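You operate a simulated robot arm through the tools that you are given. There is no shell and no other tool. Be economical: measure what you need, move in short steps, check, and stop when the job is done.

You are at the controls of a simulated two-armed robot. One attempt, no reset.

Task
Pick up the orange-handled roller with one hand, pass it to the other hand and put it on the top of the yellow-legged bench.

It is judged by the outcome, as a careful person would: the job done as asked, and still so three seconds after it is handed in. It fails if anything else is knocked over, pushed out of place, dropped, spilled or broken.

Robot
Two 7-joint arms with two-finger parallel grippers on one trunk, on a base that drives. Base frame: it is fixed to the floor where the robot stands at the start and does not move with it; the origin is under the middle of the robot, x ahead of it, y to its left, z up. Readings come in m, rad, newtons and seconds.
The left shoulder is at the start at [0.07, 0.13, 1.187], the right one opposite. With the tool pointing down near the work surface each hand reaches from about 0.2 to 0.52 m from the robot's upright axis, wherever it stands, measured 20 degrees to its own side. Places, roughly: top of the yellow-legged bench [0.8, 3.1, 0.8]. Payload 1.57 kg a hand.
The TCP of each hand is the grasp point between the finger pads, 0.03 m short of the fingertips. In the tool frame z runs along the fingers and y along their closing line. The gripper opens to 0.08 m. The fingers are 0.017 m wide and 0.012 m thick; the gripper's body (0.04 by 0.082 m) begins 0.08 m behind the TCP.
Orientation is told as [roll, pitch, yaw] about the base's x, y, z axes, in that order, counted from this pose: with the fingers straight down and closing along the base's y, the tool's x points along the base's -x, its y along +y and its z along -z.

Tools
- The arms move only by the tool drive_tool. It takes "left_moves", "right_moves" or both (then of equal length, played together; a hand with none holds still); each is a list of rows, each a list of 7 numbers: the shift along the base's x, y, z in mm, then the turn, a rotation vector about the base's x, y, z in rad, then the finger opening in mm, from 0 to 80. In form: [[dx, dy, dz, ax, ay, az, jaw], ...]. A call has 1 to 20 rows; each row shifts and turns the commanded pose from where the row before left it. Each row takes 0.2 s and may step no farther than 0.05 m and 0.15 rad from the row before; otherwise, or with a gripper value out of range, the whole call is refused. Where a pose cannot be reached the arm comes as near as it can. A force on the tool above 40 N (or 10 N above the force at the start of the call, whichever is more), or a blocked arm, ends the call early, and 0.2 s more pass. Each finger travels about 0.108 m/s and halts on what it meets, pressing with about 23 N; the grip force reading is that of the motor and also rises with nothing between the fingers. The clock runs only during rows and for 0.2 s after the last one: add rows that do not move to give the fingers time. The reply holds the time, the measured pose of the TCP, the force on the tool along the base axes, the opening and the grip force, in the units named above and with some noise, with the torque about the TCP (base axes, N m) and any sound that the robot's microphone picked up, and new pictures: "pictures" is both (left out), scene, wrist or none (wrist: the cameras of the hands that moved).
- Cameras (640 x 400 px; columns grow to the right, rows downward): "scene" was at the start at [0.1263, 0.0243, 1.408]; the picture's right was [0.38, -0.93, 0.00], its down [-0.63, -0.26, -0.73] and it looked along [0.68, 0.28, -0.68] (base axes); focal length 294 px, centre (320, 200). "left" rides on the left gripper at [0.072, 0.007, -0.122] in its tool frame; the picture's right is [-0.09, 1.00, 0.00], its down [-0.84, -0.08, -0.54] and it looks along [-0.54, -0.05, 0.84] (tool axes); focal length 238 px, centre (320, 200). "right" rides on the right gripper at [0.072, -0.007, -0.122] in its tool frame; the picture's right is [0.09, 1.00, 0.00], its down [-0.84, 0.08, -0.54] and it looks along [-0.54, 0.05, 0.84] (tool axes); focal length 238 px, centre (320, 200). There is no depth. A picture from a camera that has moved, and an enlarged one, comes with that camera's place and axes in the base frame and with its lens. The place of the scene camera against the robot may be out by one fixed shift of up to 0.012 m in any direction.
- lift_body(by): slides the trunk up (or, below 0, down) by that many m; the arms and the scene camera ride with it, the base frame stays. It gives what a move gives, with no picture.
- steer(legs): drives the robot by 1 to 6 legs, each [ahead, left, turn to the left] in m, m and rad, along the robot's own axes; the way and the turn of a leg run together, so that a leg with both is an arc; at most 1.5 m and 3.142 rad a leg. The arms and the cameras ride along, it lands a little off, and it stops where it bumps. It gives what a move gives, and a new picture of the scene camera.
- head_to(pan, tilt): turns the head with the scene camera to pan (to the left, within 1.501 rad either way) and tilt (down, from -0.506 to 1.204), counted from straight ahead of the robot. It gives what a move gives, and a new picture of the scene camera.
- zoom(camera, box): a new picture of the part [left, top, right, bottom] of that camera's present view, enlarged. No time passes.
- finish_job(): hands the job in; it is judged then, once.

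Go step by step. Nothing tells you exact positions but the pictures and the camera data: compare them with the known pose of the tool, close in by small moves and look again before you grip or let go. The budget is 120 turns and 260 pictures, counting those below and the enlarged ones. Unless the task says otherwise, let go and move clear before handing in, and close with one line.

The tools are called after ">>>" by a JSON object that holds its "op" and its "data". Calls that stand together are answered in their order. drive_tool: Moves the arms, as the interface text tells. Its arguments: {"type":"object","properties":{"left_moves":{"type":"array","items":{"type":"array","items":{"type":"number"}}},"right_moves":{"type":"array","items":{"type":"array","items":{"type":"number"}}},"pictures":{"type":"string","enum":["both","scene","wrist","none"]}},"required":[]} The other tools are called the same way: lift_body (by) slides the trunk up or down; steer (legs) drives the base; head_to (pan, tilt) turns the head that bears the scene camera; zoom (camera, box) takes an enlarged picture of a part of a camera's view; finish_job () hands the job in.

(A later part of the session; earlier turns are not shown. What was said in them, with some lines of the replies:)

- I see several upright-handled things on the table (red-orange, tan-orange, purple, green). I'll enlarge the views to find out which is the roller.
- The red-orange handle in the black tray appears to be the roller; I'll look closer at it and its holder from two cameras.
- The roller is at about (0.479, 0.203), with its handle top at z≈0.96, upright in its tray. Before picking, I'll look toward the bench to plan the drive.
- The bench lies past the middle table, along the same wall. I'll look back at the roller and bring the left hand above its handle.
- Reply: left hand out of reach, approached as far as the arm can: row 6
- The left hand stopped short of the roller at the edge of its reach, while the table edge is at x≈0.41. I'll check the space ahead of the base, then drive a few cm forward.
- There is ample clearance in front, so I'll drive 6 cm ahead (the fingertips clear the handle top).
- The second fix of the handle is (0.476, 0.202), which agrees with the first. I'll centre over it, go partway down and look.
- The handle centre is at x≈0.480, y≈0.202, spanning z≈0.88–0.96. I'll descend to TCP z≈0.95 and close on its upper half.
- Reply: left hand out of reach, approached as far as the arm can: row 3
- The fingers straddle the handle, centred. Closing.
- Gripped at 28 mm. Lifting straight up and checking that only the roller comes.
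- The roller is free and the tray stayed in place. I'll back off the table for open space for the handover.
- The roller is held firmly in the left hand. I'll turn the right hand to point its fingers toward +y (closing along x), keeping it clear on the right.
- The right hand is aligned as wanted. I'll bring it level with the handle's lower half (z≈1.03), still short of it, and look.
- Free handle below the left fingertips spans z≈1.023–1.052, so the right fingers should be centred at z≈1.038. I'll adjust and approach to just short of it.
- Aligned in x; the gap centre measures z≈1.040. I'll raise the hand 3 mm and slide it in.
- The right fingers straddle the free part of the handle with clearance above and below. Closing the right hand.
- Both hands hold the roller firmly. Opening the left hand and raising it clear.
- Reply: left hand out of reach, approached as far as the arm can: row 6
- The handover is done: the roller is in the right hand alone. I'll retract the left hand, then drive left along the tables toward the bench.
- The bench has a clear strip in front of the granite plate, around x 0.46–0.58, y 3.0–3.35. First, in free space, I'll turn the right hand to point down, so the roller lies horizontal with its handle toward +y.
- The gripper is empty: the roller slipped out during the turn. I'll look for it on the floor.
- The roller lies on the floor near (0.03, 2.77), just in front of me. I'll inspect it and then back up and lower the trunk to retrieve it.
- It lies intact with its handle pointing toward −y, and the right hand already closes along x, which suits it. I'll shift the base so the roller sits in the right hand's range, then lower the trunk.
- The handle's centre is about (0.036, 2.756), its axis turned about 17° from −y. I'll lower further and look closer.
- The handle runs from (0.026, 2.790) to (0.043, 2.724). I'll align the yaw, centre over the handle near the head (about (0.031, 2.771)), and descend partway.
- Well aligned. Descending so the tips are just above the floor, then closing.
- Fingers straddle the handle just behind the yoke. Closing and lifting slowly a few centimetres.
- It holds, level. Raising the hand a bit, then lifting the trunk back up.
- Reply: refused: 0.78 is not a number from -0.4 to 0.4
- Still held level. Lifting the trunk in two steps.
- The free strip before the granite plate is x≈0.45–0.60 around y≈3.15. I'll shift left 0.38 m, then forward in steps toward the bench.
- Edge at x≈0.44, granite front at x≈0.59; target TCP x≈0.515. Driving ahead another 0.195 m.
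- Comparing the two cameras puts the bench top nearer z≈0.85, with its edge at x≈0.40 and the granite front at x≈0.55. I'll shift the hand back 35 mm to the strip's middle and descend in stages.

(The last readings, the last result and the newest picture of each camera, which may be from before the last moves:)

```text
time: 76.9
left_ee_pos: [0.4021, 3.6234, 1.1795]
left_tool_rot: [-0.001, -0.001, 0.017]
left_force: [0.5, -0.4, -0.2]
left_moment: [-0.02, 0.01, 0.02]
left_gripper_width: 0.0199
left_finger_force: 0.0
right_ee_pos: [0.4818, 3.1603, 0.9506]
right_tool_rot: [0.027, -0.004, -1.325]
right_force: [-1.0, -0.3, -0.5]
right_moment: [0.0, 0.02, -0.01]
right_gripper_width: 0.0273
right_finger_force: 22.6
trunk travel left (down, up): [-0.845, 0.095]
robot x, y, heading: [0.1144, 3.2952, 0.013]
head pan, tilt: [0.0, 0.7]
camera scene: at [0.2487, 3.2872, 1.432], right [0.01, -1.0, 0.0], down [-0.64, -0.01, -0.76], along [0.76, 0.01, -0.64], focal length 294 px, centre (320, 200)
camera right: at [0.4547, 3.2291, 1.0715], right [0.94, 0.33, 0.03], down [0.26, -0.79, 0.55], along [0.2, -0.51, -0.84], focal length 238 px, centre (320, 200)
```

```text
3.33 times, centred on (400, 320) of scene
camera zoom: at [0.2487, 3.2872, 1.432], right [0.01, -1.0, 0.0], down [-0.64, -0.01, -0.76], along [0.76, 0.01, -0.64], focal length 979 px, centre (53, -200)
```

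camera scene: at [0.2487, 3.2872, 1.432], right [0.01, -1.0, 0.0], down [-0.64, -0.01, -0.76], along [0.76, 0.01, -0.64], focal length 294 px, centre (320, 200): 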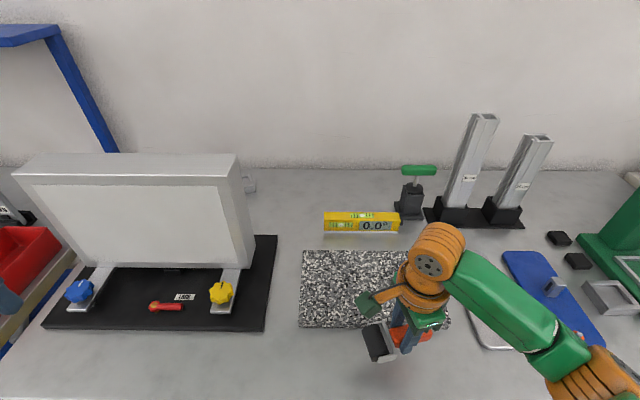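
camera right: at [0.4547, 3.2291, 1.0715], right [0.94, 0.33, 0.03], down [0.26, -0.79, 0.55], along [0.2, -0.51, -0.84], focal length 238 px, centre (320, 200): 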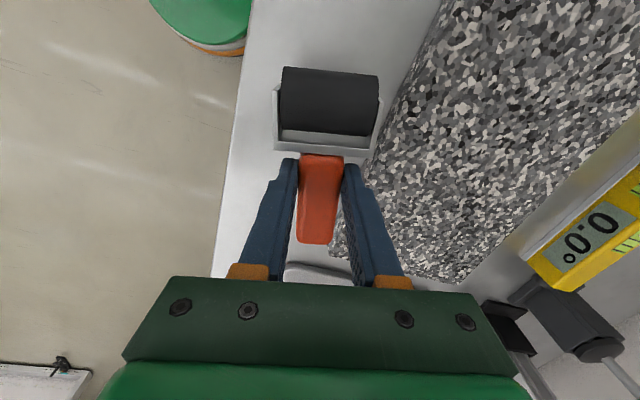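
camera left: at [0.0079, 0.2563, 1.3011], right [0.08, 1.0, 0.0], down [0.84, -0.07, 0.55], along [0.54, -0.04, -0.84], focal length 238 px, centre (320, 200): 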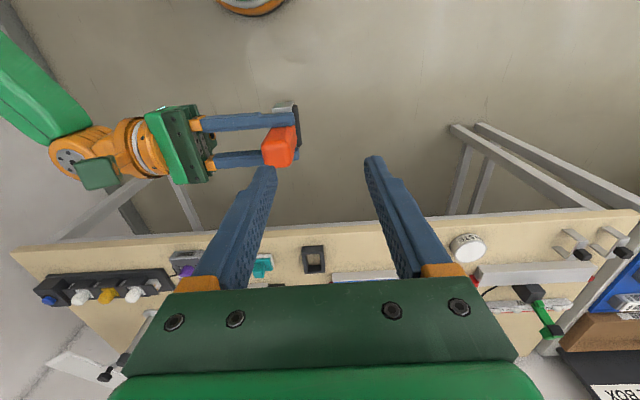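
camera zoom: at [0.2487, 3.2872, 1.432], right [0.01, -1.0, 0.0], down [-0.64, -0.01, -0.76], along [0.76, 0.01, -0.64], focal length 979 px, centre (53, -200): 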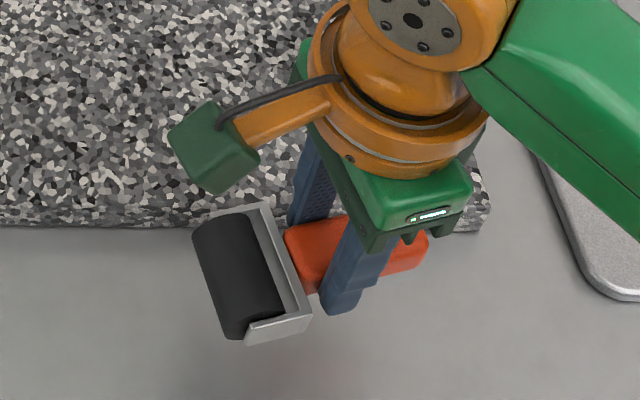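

Position looks good between edge and granite. Descending in guarded steps.

>>> {"op": "drive_tool", "data": {"right_moves": [[-5, 0, -15, 0, 0, 0, 5], [0, 0, -15, 0, 0, 0, 5], [0, 0, -15, 0, 0, 0, 5], [0, 0, 0, 0, 0, 0, 5]], "pictures": "wrist"}}

>>> {"op": "zoom", "data": {"camera": "scene", "box": [320, 280, 480, 400]}}

```text
time: 77.9
left_ee_pos: [0.4026, 3.6231, 1.1792]
left_tool_rot: [0.0, -0.003, 0.014]
left_force: [1.1, -0.1, 0.5]
left_moment: [0.0, -0.02, 0.02]
left_gripper_width: 0.0201
left_finger_force: 0.0
right_ee_pos: [0.4788, 3.1622, 0.9038]
right_tool_rot: [0.026, -0.003, -1.326]
right_force: [-0.4, -0.7, -1.8]
right_moment: [0.0, 0.0, -0.01]
right_gripper_width: 0.0276
right_finger_force: 22.7
trunk travel left (down, up): [-0.845, 0.095]
robot x, y, heading: [0.1116, 3.2902, 0.011]
head pan, tilt: [0.0, 0.7]
camera right: at [0.4516, 3.2293, 1.0249], right [0.94, 0.33, 0.02], down [0.26, -0.79, 0.55], along [0.2, -0.51, -0.84], focal length 238 px, centre (320, 200)
```

right: 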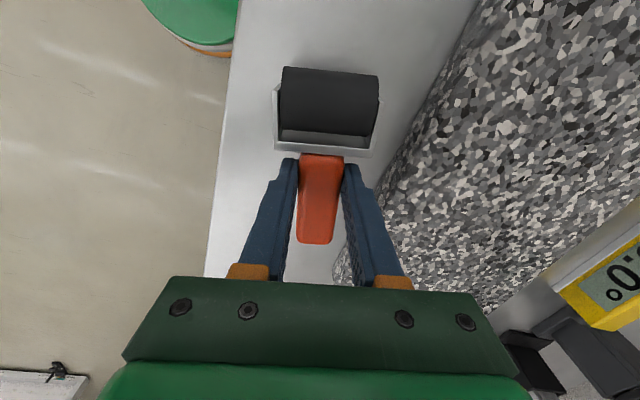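

```text
3.33 times, centred on (400, 340) of scene
camera zoom: at [0.2491, 3.2871, 1.432], right [0.01, -1.0, 0.0], down [-0.64, -0.01, -0.76], along [0.76, 0.01, -0.64], focal length 979 px, centre (53, -267)
```

zoom: 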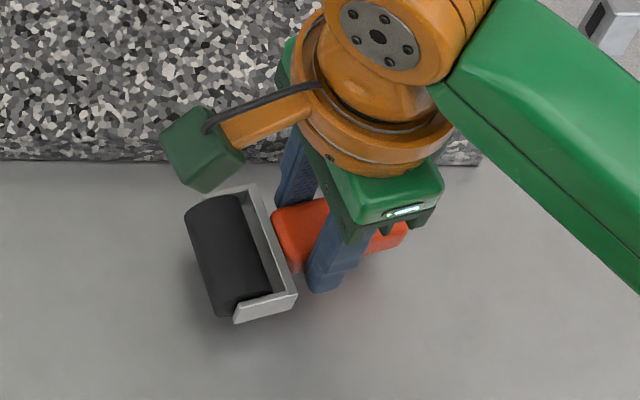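

The shadow still shows a gap. Continuing down gently.

>>> {"op": "drive_tool", "data": {"right_moves": [[0, 0, -5, 0, 0, 0, 5], [0, 0, -5, 0, 0, 0, 5], [0, 0, -5, 0, 0, 0, 5], [0, 0, 0, 0, 0, 0, 5]], "pictures": "none"}}

>>> {"op": "zoom", "data": {"camera": "scene", "box": [320, 280, 480, 400]}}

```text
time: 78.9
left_ee_pos: [0.4026, 3.6224, 1.1804]
left_tool_rot: [0.0, -0.003, 0.016]
left_force: [0.1, -0.7, -0.5]
left_moment: [0.0, 0.0, 0.01]
left_gripper_width: 0.02
left_finger_force: 0.0
right_ee_pos: [0.4776, 3.1602, 0.8877]
right_tool_rot: [0.024, -0.003, -1.325]
right_force: [-0.4, 0.0, -2.2]
right_moment: [-0.03, 0.01, 0.04]
right_gripper_width: 0.0275
right_finger_force: 22.8
trunk travel left (down, up): [-0.845, 0.095]
robot x, y, heading: [0.1158, 3.2933, 0.012]
head pan, tilt: [0.0, 0.7]
```

```text
3.33 times, centred on (400, 340) of scene
camera zoom: at [0.2491, 3.2871, 1.432], right [0.01, -1.0, 0.0], down [-0.64, -0.01, -0.76], along [0.76, 0.01, -0.64], focal length 979 px, centre (53, -267)
```

zoom: 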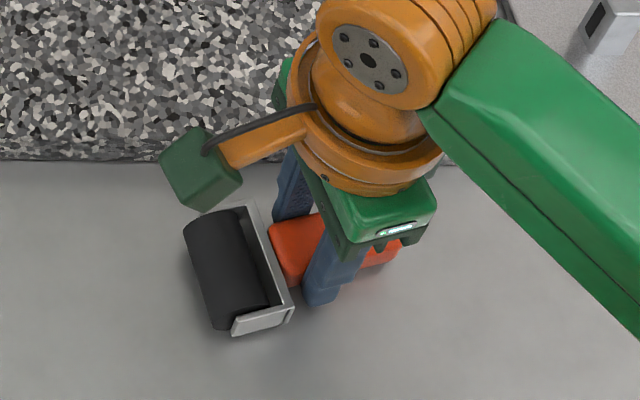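

No contact yet; continuing.

>>> {"op": "drive_tool", "data": {"right_moves": [[0, 0, -5, 0, 0, 0, 5], [0, 0, -5, 0, 0, 0, 5], [0, 0, -5, 0, 0, 0, 5], [0, 0, 0, 0, 0, 0, 5]], "pictures": "none"}}

>>> {"op": "zoom", "data": {"camera": "scene", "box": [320, 280, 480, 400]}}

```text
time: 79.6
left_ee_pos: [0.3975, 3.6237, 1.1815]
left_tool_rot: [-0.002, -0.006, 0.016]
left_force: [-0.5, 0.5, 0.0]
left_moment: [-0.01, 0.01, 0.02]
left_gripper_width: 0.0199
left_finger_force: 0.0
right_ee_pos: [0.4752, 3.1613, 0.8803]
right_tool_rot: [0.036, -0.007, -1.325]
right_force: [-5.4, -2.0, 21.8]
right_moment: [-0.12, 0.72, 0.04]
right_gripper_width: 0.0278
right_finger_force: 22.5
trunk travel left (down, up): [-0.845, 0.095]
robot x, y, heading: [0.1159, 3.2896, 0.012]
head pan, tilt: [0.0, 0.7]
stopped in row 3 (right hand): the force on the tool passed its limit at 45 N (the readings are from after the stop); the commanded pose is now the measured one
```

```text
3.33 times, centred on (400, 340) of scene
camera zoom: at [0.2432, 3.2881, 1.4328], right [0.01, -1.0, 0.0], down [-0.64, -0.01, -0.77], along [0.77, 0.01, -0.64], focal length 979 px, centre (53, -267)
```

zoom: 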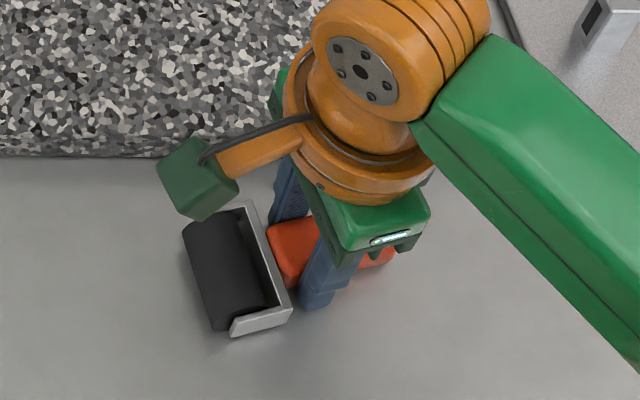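

Contact at TCP z≈0.880, which matches a bench top at 0.847. I'll relieve a couple of millimetres and check force.

>>> {"op": "drive_tool", "data": {"right_moves": [[0, 0, 1.5, 0, 0, 0, 5], [0, 0, 0, 0, 0, 0, 5]]}}

```text
time: 80.2
left_ee_pos: [0.3981, 3.6254, 1.1813]
left_tool_rot: [-0.003, -0.008, 0.016]
left_force: [-0.5, 0.3, 0.7]
left_moment: [-0.03, -0.02, 0.0]
left_gripper_width: 0.0202
left_finger_force: 0.2
right_ee_pos: [0.4764, 3.161, 0.8799]
right_tool_rot: [0.033, -0.005, -1.324]
right_force: [-6.6, 1.4, 10.2]
right_moment: [-0.02, 0.44, -0.07]
right_gripper_width: 0.0276
right_finger_force: 23.0
trunk travel left (down, up): [-0.845, 0.095]
robot x, y, heading: [0.1142, 3.2945, 0.009]
head pan, tilt: [0.0, 0.7]
camera scene: at [0.2437, 3.2884, 1.4324], right [0.01, -1.0, 0.0], down [-0.64, -0.01, -0.77], along [0.77, 0.01, -0.64], focal length 294 px, centre (320, 200)
camera right: at [0.4478, 3.2295, 1.0016], right [0.94, 0.33, 0.03], down [0.26, -0.79, 0.55], along [0.21, -0.51, -0.84], focal length 238 px, centre (320, 200)
```

scene: 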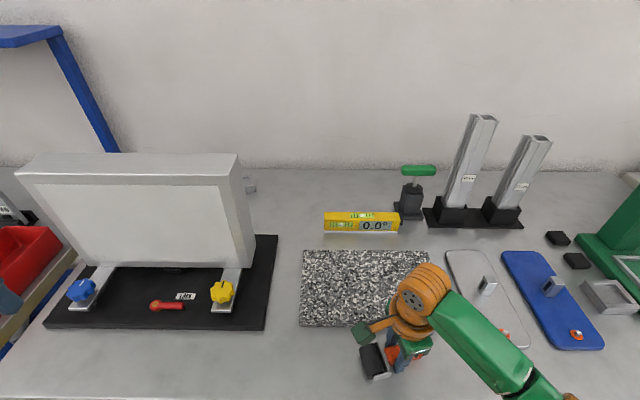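
right: 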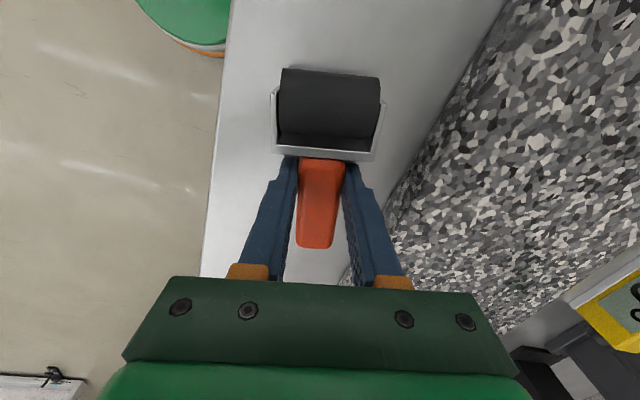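

A light 10 N remains; relieving 1.5 mm more, then opening just enough.

>>> {"op": "drive_tool", "data": {"right_moves": [[0, 0, 1.5, 0, 0, 0, 5], [0, 0, 0, 0, 0, 0, 20], [0, 0, 0, 0, 0, 0, 32], [0, 0, 0, 0, 0, 0, 40], [0, 0, 0, 0, 0, 0, 44], [0, 0, 0, 0, 0, 0, 44]]}}

>>> {"op": "zoom", "data": {"camera": "right", "box": [220, 50, 420, 250]}}

```text
time: 81.6
left_ee_pos: [0.4026, 3.6231, 1.1794]
left_tool_rot: [0.0, -0.005, 0.017]
left_force: [0.9, 0.2, 0.8]
left_moment: [0.0, 0.01, -0.02]
left_gripper_width: 0.0201
left_finger_force: 0.1
right_ee_pos: [0.4801, 3.1607, 0.8822]
right_tool_rot: [0.033, -0.003, -1.324]
right_force: [0.3, 0.2, 0.0]
right_moment: [-0.01, 0.01, -0.04]
right_gripper_width: 0.044
right_finger_force: 0.0
trunk travel left (down, up): [-0.845, 0.095]
robot x, y, heading: [0.1114, 3.2915, 0.018]
head pan, tilt: [0.0, 0.7]
camera scene: at [0.2488, 3.2871, 1.432], right [0.01, -1.0, 0.0], down [-0.64, -0.01, -0.76], along [0.76, 0.01, -0.64], focal length 294 px, centre (320, 200)
camera right: at [0.4509, 3.229, 1.0023], right [0.94, 0.33, 0.03], down [0.26, -0.79, 0.55], along [0.21, -0.51, -0.84], focal length 238 px, centre (320, 200)
```

scene: 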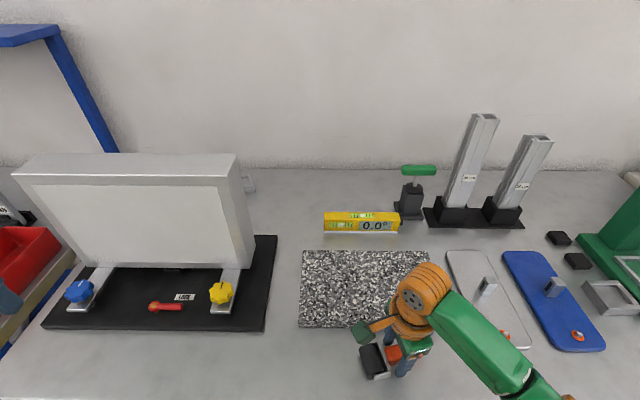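
right: 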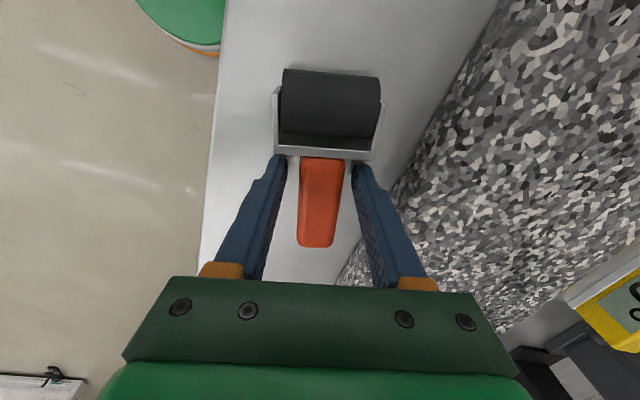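

```text
2.00 times, centred on (320, 150) of right
camera zoom: at [0.4509, 3.229, 1.0023], right [0.94, 0.33, 0.03], down [0.26, -0.79, 0.55], along [0.21, -0.51, -0.84], focal length 477 px, centre (320, 300)
```

zoom: 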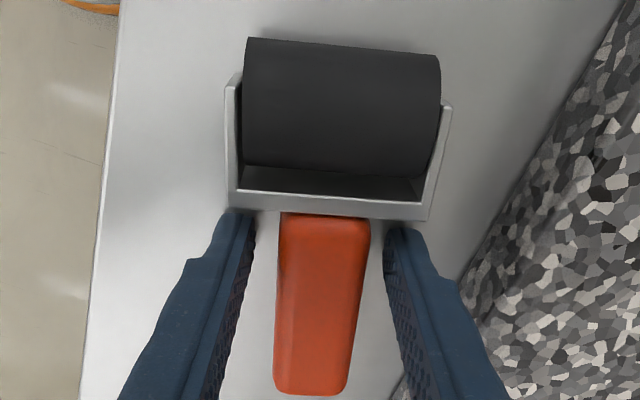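

The roller is released and lying flat. Raising the hand straight up.

>>> {"op": "drive_tool", "data": {"right_moves": [[0, 0, 10, 0, 0, 0, 44], [0, 0, 20, 0, 0, 0, 44], [0, 0, 30, 0, 0, 0, 44], [0, 0, 30, 0, 0, 0, 44], [0, 0, 30, 0, 0, 0, 44], [0, 0, 0, 0, 0, 0, 44]], "pictures": "wrist"}}

>>> {"op": "steer", "data": {"legs": [[-0.4, 0, 0]]}}

```text
time: 83.0
left_ee_pos: [0.4024, 3.6224, 1.1791]
left_tool_rot: [0.001, -0.004, 0.016]
left_force: [0.1, -0.4, -0.4]
left_moment: [0.02, 0.0, 0.01]
left_gripper_width: 0.02
left_finger_force: 0.0
right_ee_pos: [0.4762, 3.1614, 1.0029]
right_tool_rot: [0.029, -0.005, -1.327]
right_force: [0.4, -0.1, -0.4]
right_moment: [-0.02, 0.01, 0.02]
right_gripper_width: 0.0441
right_finger_force: 0.0
trunk travel left (down, up): [-0.845, 0.095]
robot x, y, heading: [0.1168, 3.2939, 0.013]
head pan, tilt: [0.0, 0.7]
camera right: at [0.4486, 3.2296, 1.1229], right [0.94, 0.33, 0.03], down [0.26, -0.79, 0.55], along [0.2, -0.51, -0.84], focal length 238 px, centre (320, 200)
```

right: 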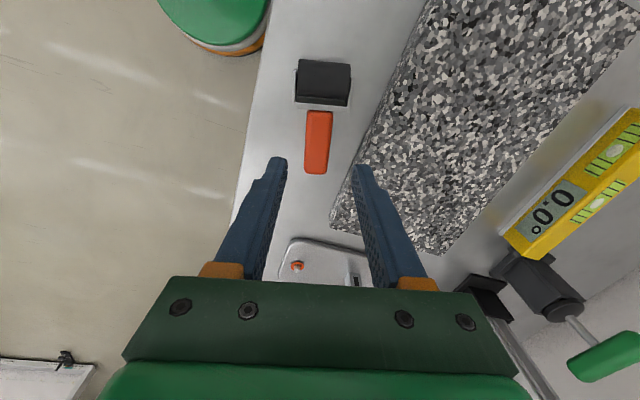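

```text
time: 85.5
left_ee_pos: [0.0068, 3.6169, 1.1797]
left_tool_rot: [0.0, -0.002, 0.009]
left_force: [0.4, 0.3, -0.4]
left_moment: [-0.01, 0.01, 0.05]
left_gripper_width: 0.0201
left_finger_force: 0.1
right_ee_pos: [0.0779, 3.1551, 0.9998]
right_tool_rot: [0.03, -0.003, -1.333]
right_force: [-0.6, 0.5, 0.4]
right_moment: [-0.01, 0.01, 0.01]
right_gripper_width: 0.0443
right_finger_force: 0.0
trunk travel left (down, up): [-0.845, 0.095]
robot x, y, heading: [-0.2894, 3.2849, 0.01]
head pan, tilt: [0.0, 0.7]
camera scene: at [-0.1482, 3.2823, 1.4318], right [0.01, -1.0, 0.0], down [-0.65, 0.0, -0.76], along [0.76, 0.0, -0.65], focal length 294 px, centre (320, 200)
```

scene: 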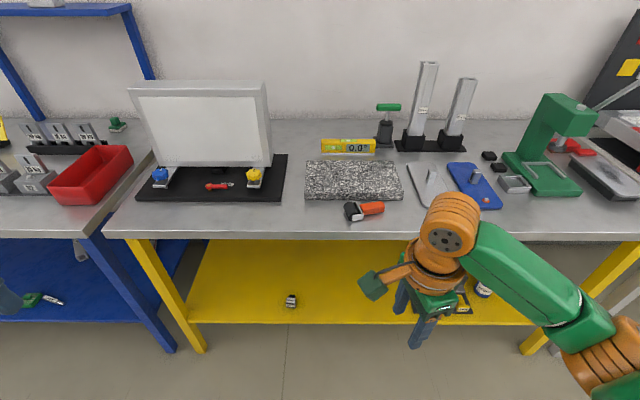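

The roller lies flat on the yellow-legged bench, clear of everything else there, and both hands are well away. I'm handing in.

>>> {"op": "finish_job", "data": {}}

```text
The job is handed in.
```

The orange-handled roller is on top of the yellow-legged bench, but I dropped it once on the way. The left hand picked it up and passed it to the right. It then slipped from the right hand and fell to the floor. I picked it up again with the right hand, it looked undamaged, and I laid it on the bench without repeating the pass; I saw nothing else disturbed.
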